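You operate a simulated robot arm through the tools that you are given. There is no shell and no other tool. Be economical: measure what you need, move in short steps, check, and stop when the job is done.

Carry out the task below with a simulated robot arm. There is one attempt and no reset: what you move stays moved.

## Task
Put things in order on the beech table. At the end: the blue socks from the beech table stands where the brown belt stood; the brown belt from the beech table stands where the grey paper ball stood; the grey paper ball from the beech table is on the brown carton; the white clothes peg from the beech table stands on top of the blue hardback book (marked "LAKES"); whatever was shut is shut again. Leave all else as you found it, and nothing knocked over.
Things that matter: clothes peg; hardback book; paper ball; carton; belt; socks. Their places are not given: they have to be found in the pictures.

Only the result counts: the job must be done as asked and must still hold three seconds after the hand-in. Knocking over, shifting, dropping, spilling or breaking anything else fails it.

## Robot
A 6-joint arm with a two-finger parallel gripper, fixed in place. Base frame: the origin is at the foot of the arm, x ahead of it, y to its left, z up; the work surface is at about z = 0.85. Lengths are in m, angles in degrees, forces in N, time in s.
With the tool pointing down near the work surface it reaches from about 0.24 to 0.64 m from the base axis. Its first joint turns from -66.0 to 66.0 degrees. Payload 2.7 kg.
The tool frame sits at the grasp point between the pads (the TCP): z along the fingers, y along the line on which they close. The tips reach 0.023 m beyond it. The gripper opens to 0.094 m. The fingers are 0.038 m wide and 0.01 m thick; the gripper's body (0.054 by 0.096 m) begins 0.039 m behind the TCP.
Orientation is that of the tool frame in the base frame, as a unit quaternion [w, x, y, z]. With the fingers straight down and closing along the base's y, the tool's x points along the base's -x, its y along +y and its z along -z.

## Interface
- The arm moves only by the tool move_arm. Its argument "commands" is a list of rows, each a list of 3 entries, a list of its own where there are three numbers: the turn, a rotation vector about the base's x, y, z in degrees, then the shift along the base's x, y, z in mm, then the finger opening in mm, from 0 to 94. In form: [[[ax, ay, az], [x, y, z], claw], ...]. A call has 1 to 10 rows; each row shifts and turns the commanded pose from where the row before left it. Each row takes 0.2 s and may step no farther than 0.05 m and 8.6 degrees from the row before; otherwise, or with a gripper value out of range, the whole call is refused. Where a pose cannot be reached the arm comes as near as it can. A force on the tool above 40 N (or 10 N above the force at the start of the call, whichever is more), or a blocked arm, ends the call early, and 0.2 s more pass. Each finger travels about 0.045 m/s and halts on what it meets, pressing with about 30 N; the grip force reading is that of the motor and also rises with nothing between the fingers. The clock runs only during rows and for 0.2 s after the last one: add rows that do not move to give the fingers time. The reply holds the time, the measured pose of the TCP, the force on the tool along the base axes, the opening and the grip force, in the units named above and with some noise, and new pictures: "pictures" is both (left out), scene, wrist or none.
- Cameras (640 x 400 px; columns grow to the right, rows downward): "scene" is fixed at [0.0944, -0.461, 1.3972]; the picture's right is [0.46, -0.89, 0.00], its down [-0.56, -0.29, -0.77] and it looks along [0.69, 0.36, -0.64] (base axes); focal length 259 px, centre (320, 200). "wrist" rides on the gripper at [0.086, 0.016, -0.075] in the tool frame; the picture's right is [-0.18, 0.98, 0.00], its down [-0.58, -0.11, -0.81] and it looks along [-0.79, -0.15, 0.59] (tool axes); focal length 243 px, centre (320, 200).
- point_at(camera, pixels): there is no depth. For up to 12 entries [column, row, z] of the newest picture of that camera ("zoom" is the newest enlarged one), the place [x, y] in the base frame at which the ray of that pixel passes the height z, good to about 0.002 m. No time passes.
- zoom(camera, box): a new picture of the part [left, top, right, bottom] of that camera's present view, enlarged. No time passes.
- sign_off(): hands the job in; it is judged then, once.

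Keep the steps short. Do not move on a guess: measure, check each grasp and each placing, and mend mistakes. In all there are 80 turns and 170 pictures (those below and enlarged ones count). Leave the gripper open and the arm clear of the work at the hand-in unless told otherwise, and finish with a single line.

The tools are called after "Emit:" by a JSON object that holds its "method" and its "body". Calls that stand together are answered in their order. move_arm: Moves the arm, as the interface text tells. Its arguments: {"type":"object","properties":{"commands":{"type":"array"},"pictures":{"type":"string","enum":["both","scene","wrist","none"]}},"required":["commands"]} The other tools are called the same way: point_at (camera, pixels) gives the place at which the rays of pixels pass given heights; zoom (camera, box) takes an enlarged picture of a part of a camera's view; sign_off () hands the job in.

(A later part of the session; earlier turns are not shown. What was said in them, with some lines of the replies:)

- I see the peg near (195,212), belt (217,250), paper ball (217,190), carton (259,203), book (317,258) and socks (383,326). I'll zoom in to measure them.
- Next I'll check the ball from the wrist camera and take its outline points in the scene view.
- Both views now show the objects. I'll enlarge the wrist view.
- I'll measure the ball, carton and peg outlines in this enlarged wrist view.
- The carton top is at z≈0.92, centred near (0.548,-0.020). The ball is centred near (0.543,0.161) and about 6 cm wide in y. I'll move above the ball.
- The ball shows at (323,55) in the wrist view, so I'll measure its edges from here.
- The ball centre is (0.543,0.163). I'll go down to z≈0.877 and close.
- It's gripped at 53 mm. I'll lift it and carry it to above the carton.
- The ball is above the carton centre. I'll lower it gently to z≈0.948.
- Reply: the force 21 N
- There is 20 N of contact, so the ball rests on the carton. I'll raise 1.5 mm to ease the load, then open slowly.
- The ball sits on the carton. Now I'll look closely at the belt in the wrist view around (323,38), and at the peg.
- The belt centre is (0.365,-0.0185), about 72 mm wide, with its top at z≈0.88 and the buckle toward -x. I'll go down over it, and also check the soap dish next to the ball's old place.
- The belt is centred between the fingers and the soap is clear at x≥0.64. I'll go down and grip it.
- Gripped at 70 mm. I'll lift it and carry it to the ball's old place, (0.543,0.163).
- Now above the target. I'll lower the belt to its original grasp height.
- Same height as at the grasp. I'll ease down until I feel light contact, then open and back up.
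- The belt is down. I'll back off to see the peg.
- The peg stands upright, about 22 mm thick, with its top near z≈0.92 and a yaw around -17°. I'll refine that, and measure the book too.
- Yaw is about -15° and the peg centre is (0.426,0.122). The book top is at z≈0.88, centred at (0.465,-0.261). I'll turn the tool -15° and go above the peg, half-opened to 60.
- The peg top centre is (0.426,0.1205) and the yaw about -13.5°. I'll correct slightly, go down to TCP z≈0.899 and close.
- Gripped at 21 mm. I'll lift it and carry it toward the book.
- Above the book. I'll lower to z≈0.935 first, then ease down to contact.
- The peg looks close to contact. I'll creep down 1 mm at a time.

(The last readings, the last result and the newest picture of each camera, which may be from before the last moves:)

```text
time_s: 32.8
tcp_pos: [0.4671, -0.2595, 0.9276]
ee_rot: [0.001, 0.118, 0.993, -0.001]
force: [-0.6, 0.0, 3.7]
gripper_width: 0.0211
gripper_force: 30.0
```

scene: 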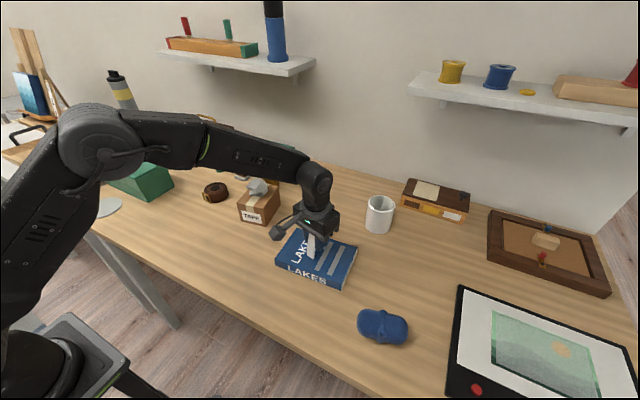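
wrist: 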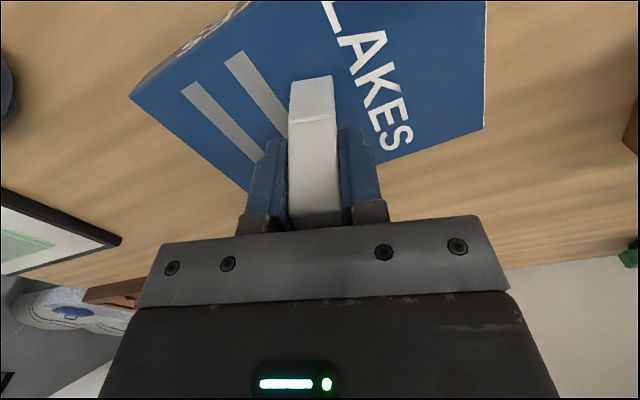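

Contact: 3.7 N. I'll open slowly and retreat upward.

Emit:
{"method": "move_arm", "body": {"commands": [[[0, 0, 0], [0, 0, 0], 23], [[0, 0, 0], [0, 0, 0], 30], [[0, 0, 0], [0, 0, 0], 44], [[0, 0, 0], [0, 0, 0], 60], [[0, 0, 0], [0, 0, 0], 60], [[0, 0, 0], [0, 0, 30], 60], [[0, 0, 0], [0, 0, 45], 60], [[0, 0, 0], [0, 0, 45], 60], [[0, 0, 0], [0, 0, 0], 60]]}}

Emit:
{"method": "zoom", "body": {"camera": "scene", "box": [260, 190, 420, 350]}}

```text
time_s: 34.8
tcp_pos: [0.4662, -0.2572, 1.0459]
ee_rot: [0.001, 0.119, 0.993, 0.0]
force: [0.4, 0.8, -0.3]
gripper_width: 0.0598
gripper_force: 0.0
```

scene: 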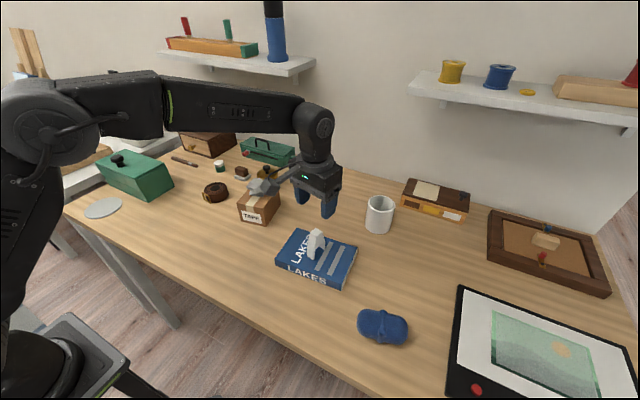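
wrist: 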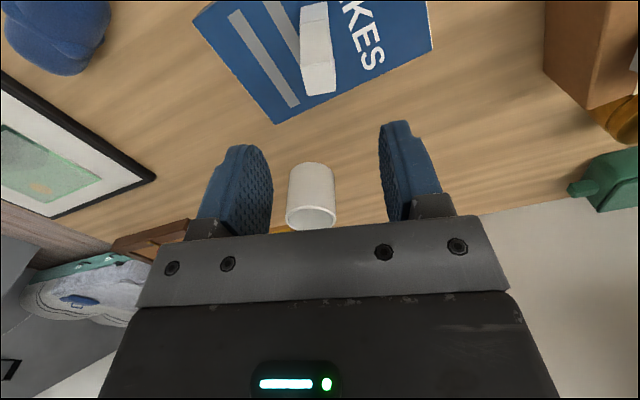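

```text
2.50 times, centred on (340, 270) of scene
```

zoom: 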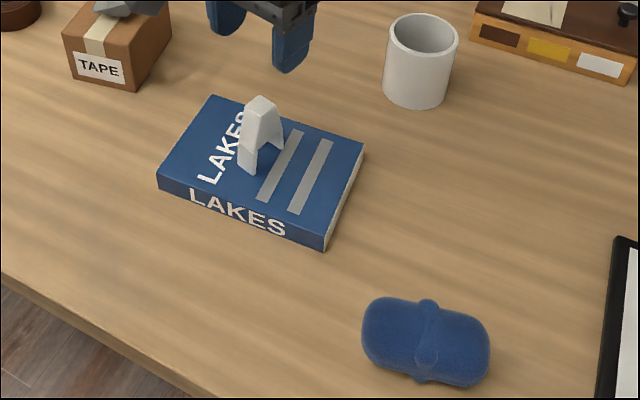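

The peg stands on the book. Now I'll measure the socks' outline in this zoom and move to view them, rising first.

Emit:
{"method": "point_at", "body": {"camera": "zoom", "pixels": [[361, 335, 0.875], [490, 350, 0.875], [400, 297, 0.885], [465, 310, 0.885], [395, 374, 0.86], [460, 387, 0.86], [426, 340, 0.89], [428, 300, 0.885], [420, 383, 0.86]]}}

Emit:
{"method": "move_arm", "body": {"commands": [[[0, 0, 0], [-30, -30, 10], 70], [[0, 0, 0], [-40, -30, 20], 80], [[0, 0, 0], [-40, -25, 20], 94], [[0, 0, 0], [-40, -25, 0], 94], [[0, 0, 0], [0, -25, 0], 94], [[0, 0, 0], [0, 0, 0], 94], [[0, 0, 0], [0, 0, 0], 94]]}}

```text
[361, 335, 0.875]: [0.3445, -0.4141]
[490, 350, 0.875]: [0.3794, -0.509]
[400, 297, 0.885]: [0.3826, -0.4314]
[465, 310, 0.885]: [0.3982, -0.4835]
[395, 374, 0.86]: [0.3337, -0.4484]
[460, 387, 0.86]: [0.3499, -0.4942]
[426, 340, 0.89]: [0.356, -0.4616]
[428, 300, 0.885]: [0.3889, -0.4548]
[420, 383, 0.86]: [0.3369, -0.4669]
```

```text
refused: row 2 steps farther than a row can; nothing moved
```

The step was too long. Socks centre is about (0.364,-0.462), with the long axis along (0.3,-0.95). I'll turn the tool -59° over seven short rows while moving to (0.40,-0.36,1.10).

Emit:
{"method": "move_arm", "body": {"commands": [[[0, 0, -8.4], [0, 0, 20], 70], [[0, 0, -8.4], [-10, -16, 20], 80], [[0, 0, -8.4], [-12, -17, 14], 94], [[0, 0, -8.4], [-12, -17, 0], 94], [[0, 0, -8.4], [-12, -17, 0], 94], [[0, 0, -8.4], [-12, -17, 0], 94], [[0, 0, -8.4], [-8, -17, 0], 94], [[0, 0, 0], [0, 0, 0], 94], [[0, 0, 0], [0, 0, 0], 94]]}}

```text
time_s: 36.8
tcp_pos: [0.4004, -0.3596, 1.1034]
ee_rot: [0.0, 0.591, 0.807, 0.0]
force: [0.3, -0.7, -0.4]
gripper_width: 0.0939
gripper_force: 0.0
```

scene: 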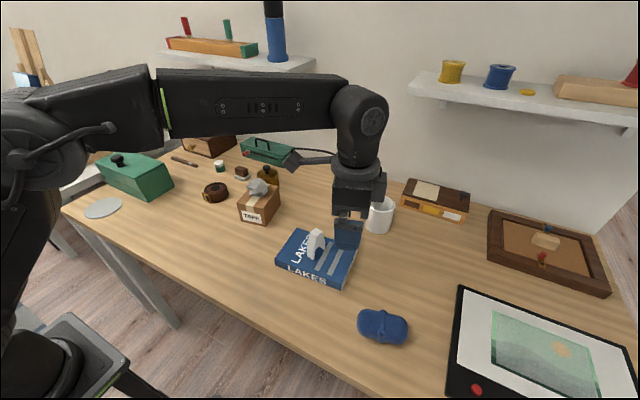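
wrist: 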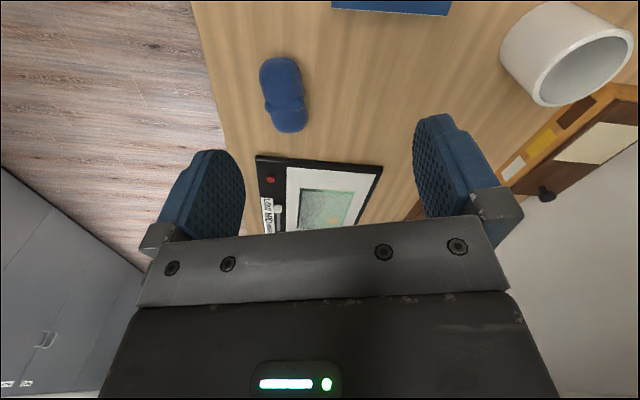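

Emit:
{"method": "zoom", "body": {"camera": "wrist", "box": [212, 40, 372, 140]}}

Emit:
{"method": "point_at", "body": {"camera": "wrist", "pixels": [[259, 85, 0.87], [303, 80, 0.87], [268, 120, 0.87], [308, 110, 0.87], [280, 57, 0.865], [292, 133, 0.88], [285, 93, 0.89]]}}

```text
4.00 times, centred on (292, 90) of wrist
```

zoom: 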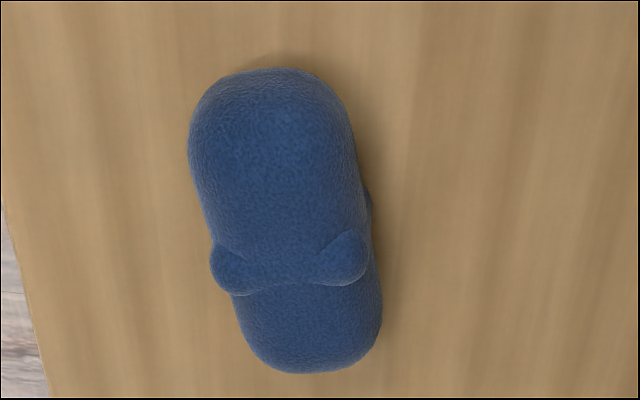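

```text
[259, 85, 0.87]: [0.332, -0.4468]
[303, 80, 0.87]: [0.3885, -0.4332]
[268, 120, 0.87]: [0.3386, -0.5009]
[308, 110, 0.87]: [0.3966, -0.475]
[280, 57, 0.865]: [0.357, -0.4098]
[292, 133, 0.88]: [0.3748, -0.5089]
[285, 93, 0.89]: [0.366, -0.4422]
```

Emit:
{"method": "point_at", "body": {"camera": "zoom", "pixels": [[189, 140, 0.87], [353, 130, 0.87], [240, 325, 0.87], [383, 300, 0.87], [211, 270, 0.87], [373, 215, 0.87], [262, 68, 0.865], [315, 374, 0.875]]}}

```text
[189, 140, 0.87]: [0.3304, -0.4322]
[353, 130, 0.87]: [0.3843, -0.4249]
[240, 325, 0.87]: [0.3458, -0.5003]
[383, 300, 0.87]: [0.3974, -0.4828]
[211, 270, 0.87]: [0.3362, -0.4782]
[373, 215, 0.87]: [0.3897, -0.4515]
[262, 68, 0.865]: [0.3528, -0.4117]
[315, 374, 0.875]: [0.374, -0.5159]
```

The short axis is at 12.5° and the centre is (0.364,-0.462), about 54 mm wide. I'll turn -5° and go above it.

Emit:
{"method": "move_arm", "body": {"commands": [[[0, 0, -5], [-9, -26, -26], 94], [[0, 0, 0], [-9, -26, -26], 94], [[0, 0, 0], [-9, -26, -26], 94], [[0, 0, 0], [-9, -24.5, -26], 94], [[0, 0, 0], [0, 0, 0], 94], [[0, 0, 0], [0, 0, 0], 94]]}}

```text
time_s: 38.2
tcp_pos: [0.3628, -0.4606, 0.9969]
ee_rot: [0.001, 0.625, 0.781, -0.001]
force: [0.0, 0.6, 0.2]
gripper_width: 0.094
gripper_force: 0.0
```

scene: 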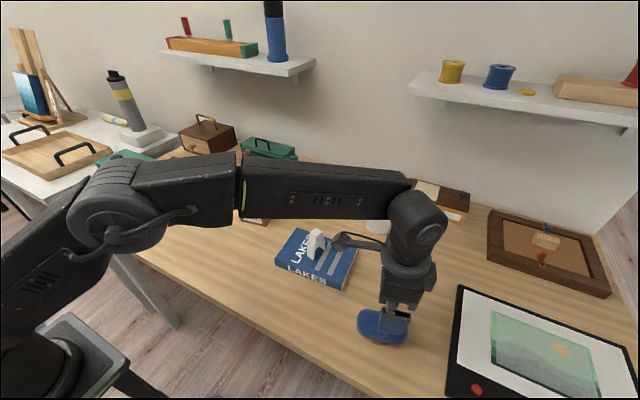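
wrist: 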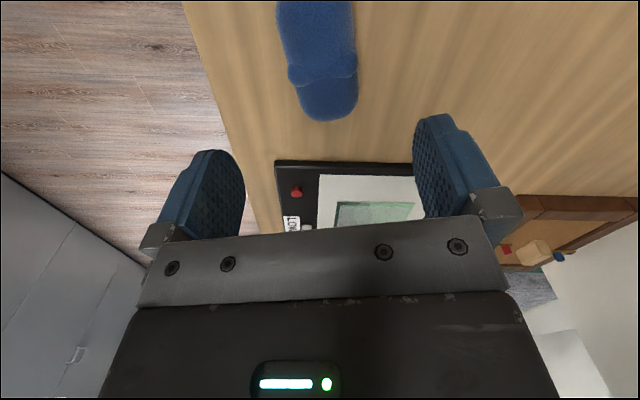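

Aligned. I'll go down to z≈0.877 and check before closing.

Emit:
{"method": "move_arm", "body": {"commands": [[[0, 0, 0], [1, -1, -40], 94], [[0, 0, 0], [0, 0, -40], 94], [[0, 0, 0], [0, 0, -25], 94], [[0, 0, 0], [0, 0, -15], 94], [[0, 0, 0], [0, 0, 0], 94]]}}

```text
time_s: 39.4
tcp_pos: [0.3652, -0.4609, 0.8766]
ee_rot: [0.001, 0.625, 0.781, 0.0]
force: [0.4, -0.4, 1.0]
gripper_width: 0.094
gripper_force: 0.0
```

scene: 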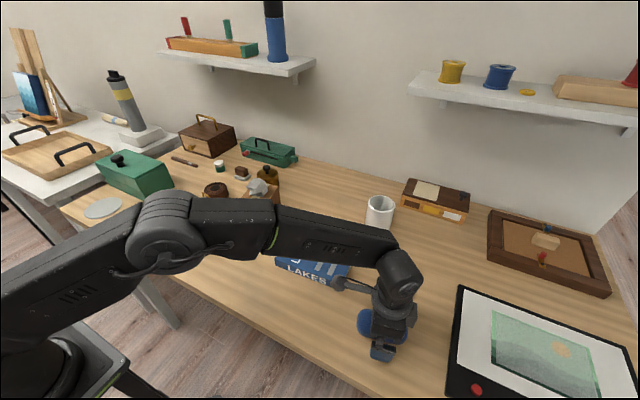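
wrist: 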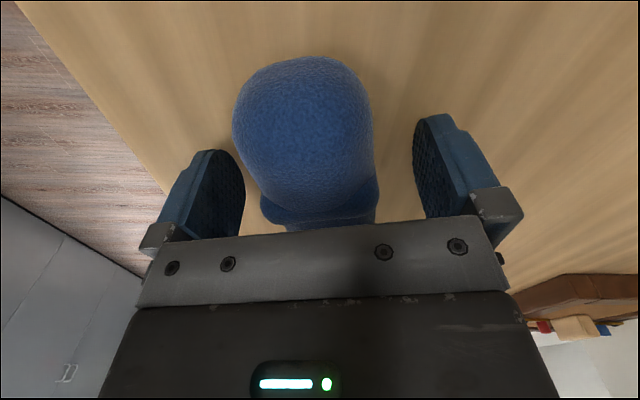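

Centred. I'll close.

Emit:
{"method": "move_arm", "body": {"commands": [[[0, 0, 0], [0, 0, 0], 75], [[0, 0, 0], [0, 0, 0], 58], [[0, 0, 0], [0, 0, 0], 45], [[0, 0, 0], [0, 0, 0], 40], [[0, 0, 0], [0, 0, 0], 40]], "pictures": "wrist"}}

```text
time_s: 40.6
tcp_pos: [0.366, -0.4621, 0.877]
ee_rot: [0.0, 0.625, 0.781, 0.0]
force: [-1.2, 0.0, -0.7]
gripper_width: 0.0515
gripper_force: 29.5
```

wrist: 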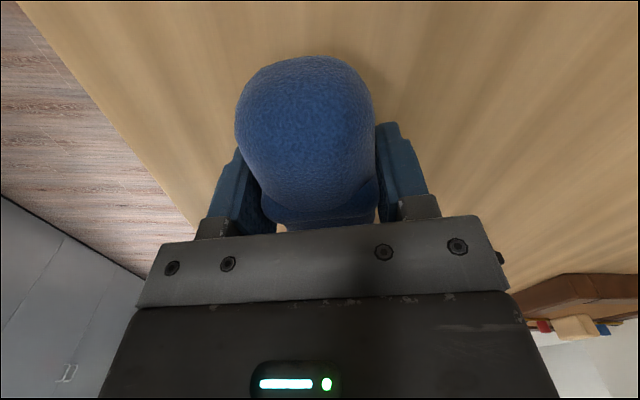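

Gripped at 51.5 mm. I'll lift it high.

Emit:
{"method": "move_arm", "body": {"commands": [[[0, 0, 0], [0, 0, 45], 40], [[0, 0, 0], [0, 0, 45], 40], [[0, 0, 0], [0, 0, 45], 40], [[0, 0, 0], [0, 0, 45], 40], [[0, 0, 0], [0, 45, 0], 40], [[0, 0, 0], [0, 45, 0], 40], [[0, 0, 0], [0, 45, 0], 40], [[0, 0, 0], [0, 45, 0], 40], [[0, 0, 0], [0, 0, 0], 40]]}}

```text
time_s: 42.6
tcp_pos: [0.3638, -0.2825, 1.0575]
ee_rot: [0.0, 0.625, 0.78, 0.0]
force: [-0.2, -0.3, 0.5]
gripper_width: 0.0514
gripper_force: 30.1
```

scene: 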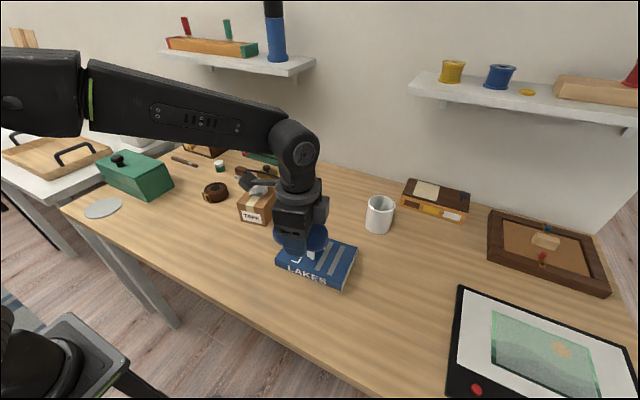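
wrist: 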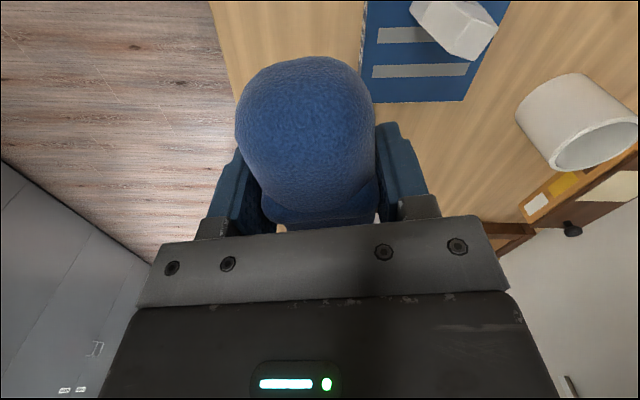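

Held well. I'll carry it on to y≈-0.0185 at x 0.3655.

Emit:
{"method": "move_arm", "body": {"commands": [[[0, 0, 0], [0, 44, 0], 40], [[0, 0, 0], [0, 44, 0], 40], [[0, 0, 0], [0, 44, 0], 40], [[0, 0, 0], [0, 44, 0], 40], [[0, 0, 0], [0, 44, 0], 40], [[0, 0, 0], [0, 43, 0], 40], [[0, 0, 0], [0, 0, 0], 40], [[0, 0, 0], [0, 0, 0], 40]]}}

```text
time_s: 44.4
tcp_pos: [0.3642, -0.0184, 1.0582]
ee_rot: [0.0, 0.626, 0.78, 0.0]
force: [-0.1, 0.0, -0.2]
gripper_width: 0.0516
gripper_force: 30.2
```

scene: 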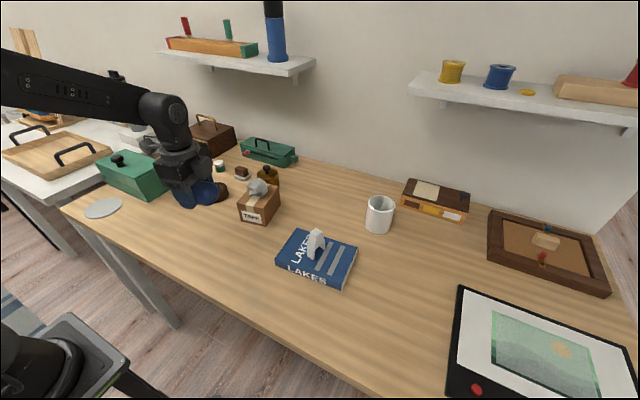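
wrist: 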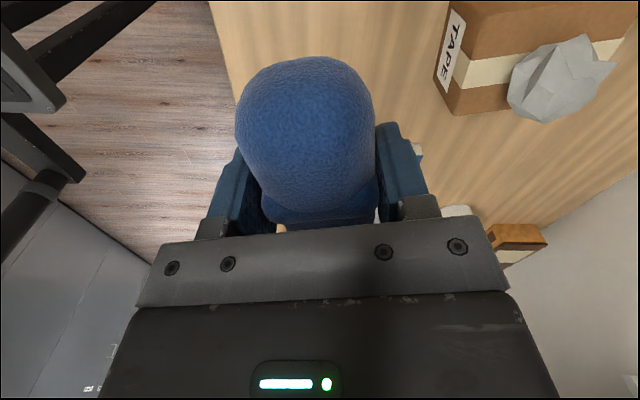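

Over the belt's old place. I'll lower it to just above the grasp height.

Emit:
{"method": "move_arm", "body": {"commands": [[[0, 0, 0], [1, 0, -45], 40], [[0, 0, 0], [0, 0, -45], 40], [[0, 0, 0], [0, 0, -45], 40], [[0, 0, 0], [0, 0, -30], 40], [[0, 0, 0], [0, 0, -12], 40], [[0, 0, 0], [0, 0, -3], 40], [[0, 0, 0], [0, 0, 0], 40]]}}

```text
time_s: 46.0
tcp_pos: [0.3664, -0.0197, 0.8786]
ee_rot: [0.0, 0.625, 0.78, 0.0]
force: [0.1, -0.7, -0.9]
gripper_width: 0.0514
gripper_force: 30.1
```

scene: 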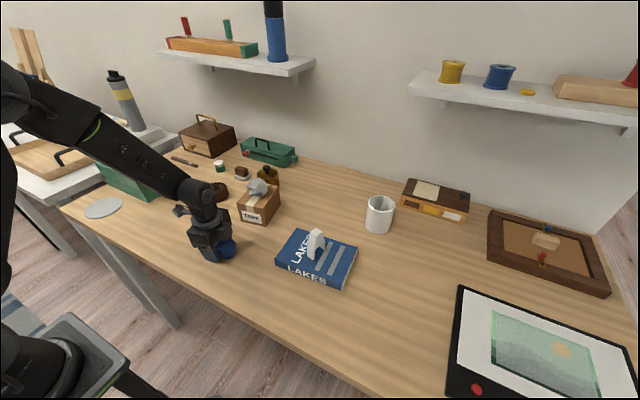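
wrist: 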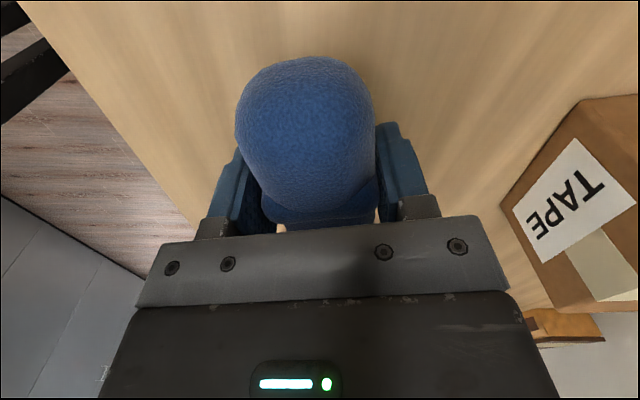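

I'll ease down the last 1–2 mm to contact.

Emit:
{"method": "move_arm", "body": {"commands": [[[0, 0, 0], [0, 0, -1.2], 40], [[0, 0, 0], [0, 0, 0], 40]], "pictures": "none"}}

Emit:
{"method": "move_arm", "body": {"commands": [[[0, 0, 0], [0, 0, -0.8], 40], [[0, 0, 0], [0, 0, 0], 40]], "pictures": "none"}}

```text
time_s: 46.6
tcp_pos: [0.3671, -0.0212, 0.8774]
ee_rot: [0.002, 0.625, 0.781, 0.0]
force: [-0.1, -0.5, 3.7]
gripper_width: 0.0514
gripper_force: 29.4
```

```text
time_s: 47.2
tcp_pos: [0.3665, -0.0197, 0.8766]
ee_rot: [0.002, 0.624, 0.781, 0.0]
force: [-2.6, -2.3, 22.9]
gripper_width: 0.0517
gripper_force: 29.9
```

Firm contact. I'll back off 0.8 mm, open slowly and go straight up.

Emit:
{"method": "move_arm", "body": {"commands": [[[0, 0, 0], [0, 0, 0.8], 40], [[0, 0, 0], [0, 0, 0], 54], [[0, 0, 0], [0, 0, 0], 64], [[0, 0, 0], [0, 0, 0], 80], [[0, 0, 0], [0, 0, 0], 94], [[0, 0, 0], [0, 0, 0], 94], [[0, 0, 0], [0, 0, 30], 94], [[0, 0, 0], [0, 0, 45], 94], [[0, 0, 0], [0, 0, 45], 94], [[0, 0, 0], [0, 0, 45], 94]], "pictures": "wrist"}}

Emit:
{"method": "move_arm", "body": {"commands": [[[0, 0, 8], [0, 0, 45], 94], [[0, 0, 8], [0, 20, 40], 94], [[0, 0, 8], [0, 30, 0], 94], [[0, 0, 8], [0, 30, 0], 94], [[0, 0, 8], [0, 30, 0], 94], [[0, 0, 8], [0, 30, 0], 94], [[0, 0, 8], [0, 0, 0], 94], [[0, 0, 0], [0, 0, 0], 94]]}}

Emit:
{"method": "zoom", "body": {"camera": "scene", "box": [150, 150, 370, 300]}}

```text
time_s: 49.4
tcp_pos: [0.3669, -0.0187, 1.041]
ee_rot: [0.001, 0.626, 0.78, -0.001]
force: [-0.5, -0.1, 0.6]
gripper_width: 0.0941
gripper_force: 0.1
```

wrist: 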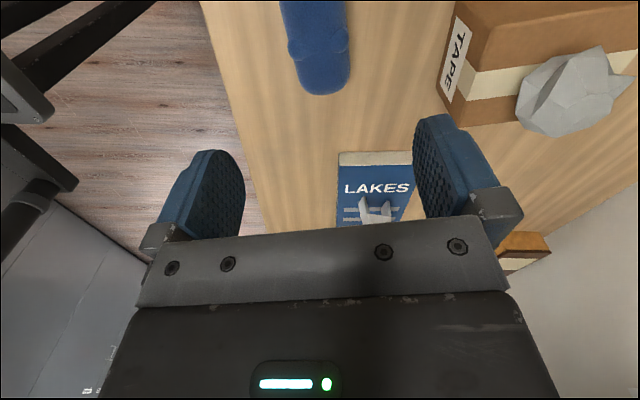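

```text
time_s: 51.2
tcp_pos: [0.367, 0.1186, 1.1267]
ee_rot: [0.0, 0.185, 0.983, 0.0]
force: [0.1, 0.4, -0.1]
gripper_width: 0.0939
gripper_force: 0.1
```

scene: 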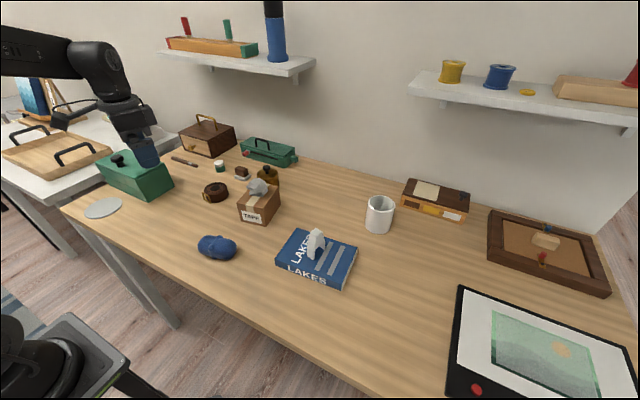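
wrist: 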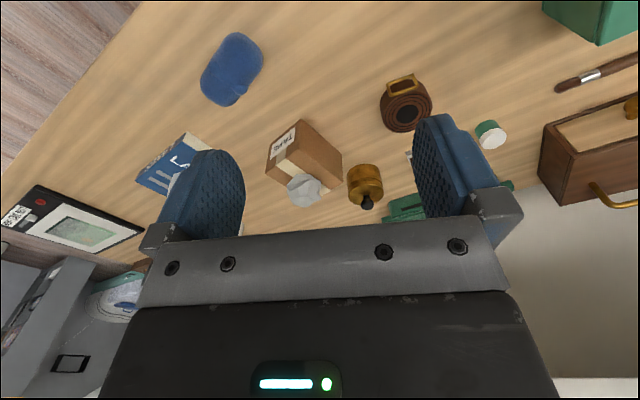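

```text
2.67 times, centred on (260, 225) of scene
```

zoom: 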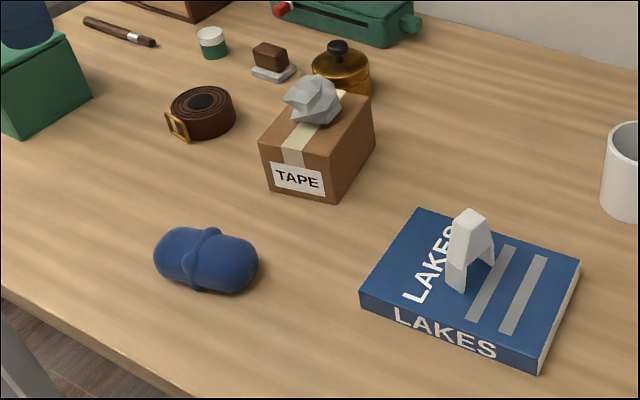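

All four placings look right: the ball is on the carton, the belt on the ball's old spot, the socks on the belt's old spot, and the peg upright on the book. Nothing was opened, and the gripper is open and clear, so I'll hand in.

Emit:
{"method": "sign_off", "body": {}}

```text
The job is handed in.
```

The job is handed in: the socks stand where the belt was, the belt where the paper ball was, the ball is on the carton, the peg stands on the LAKES book, and I opened nothing, so there was nothing to shut again.
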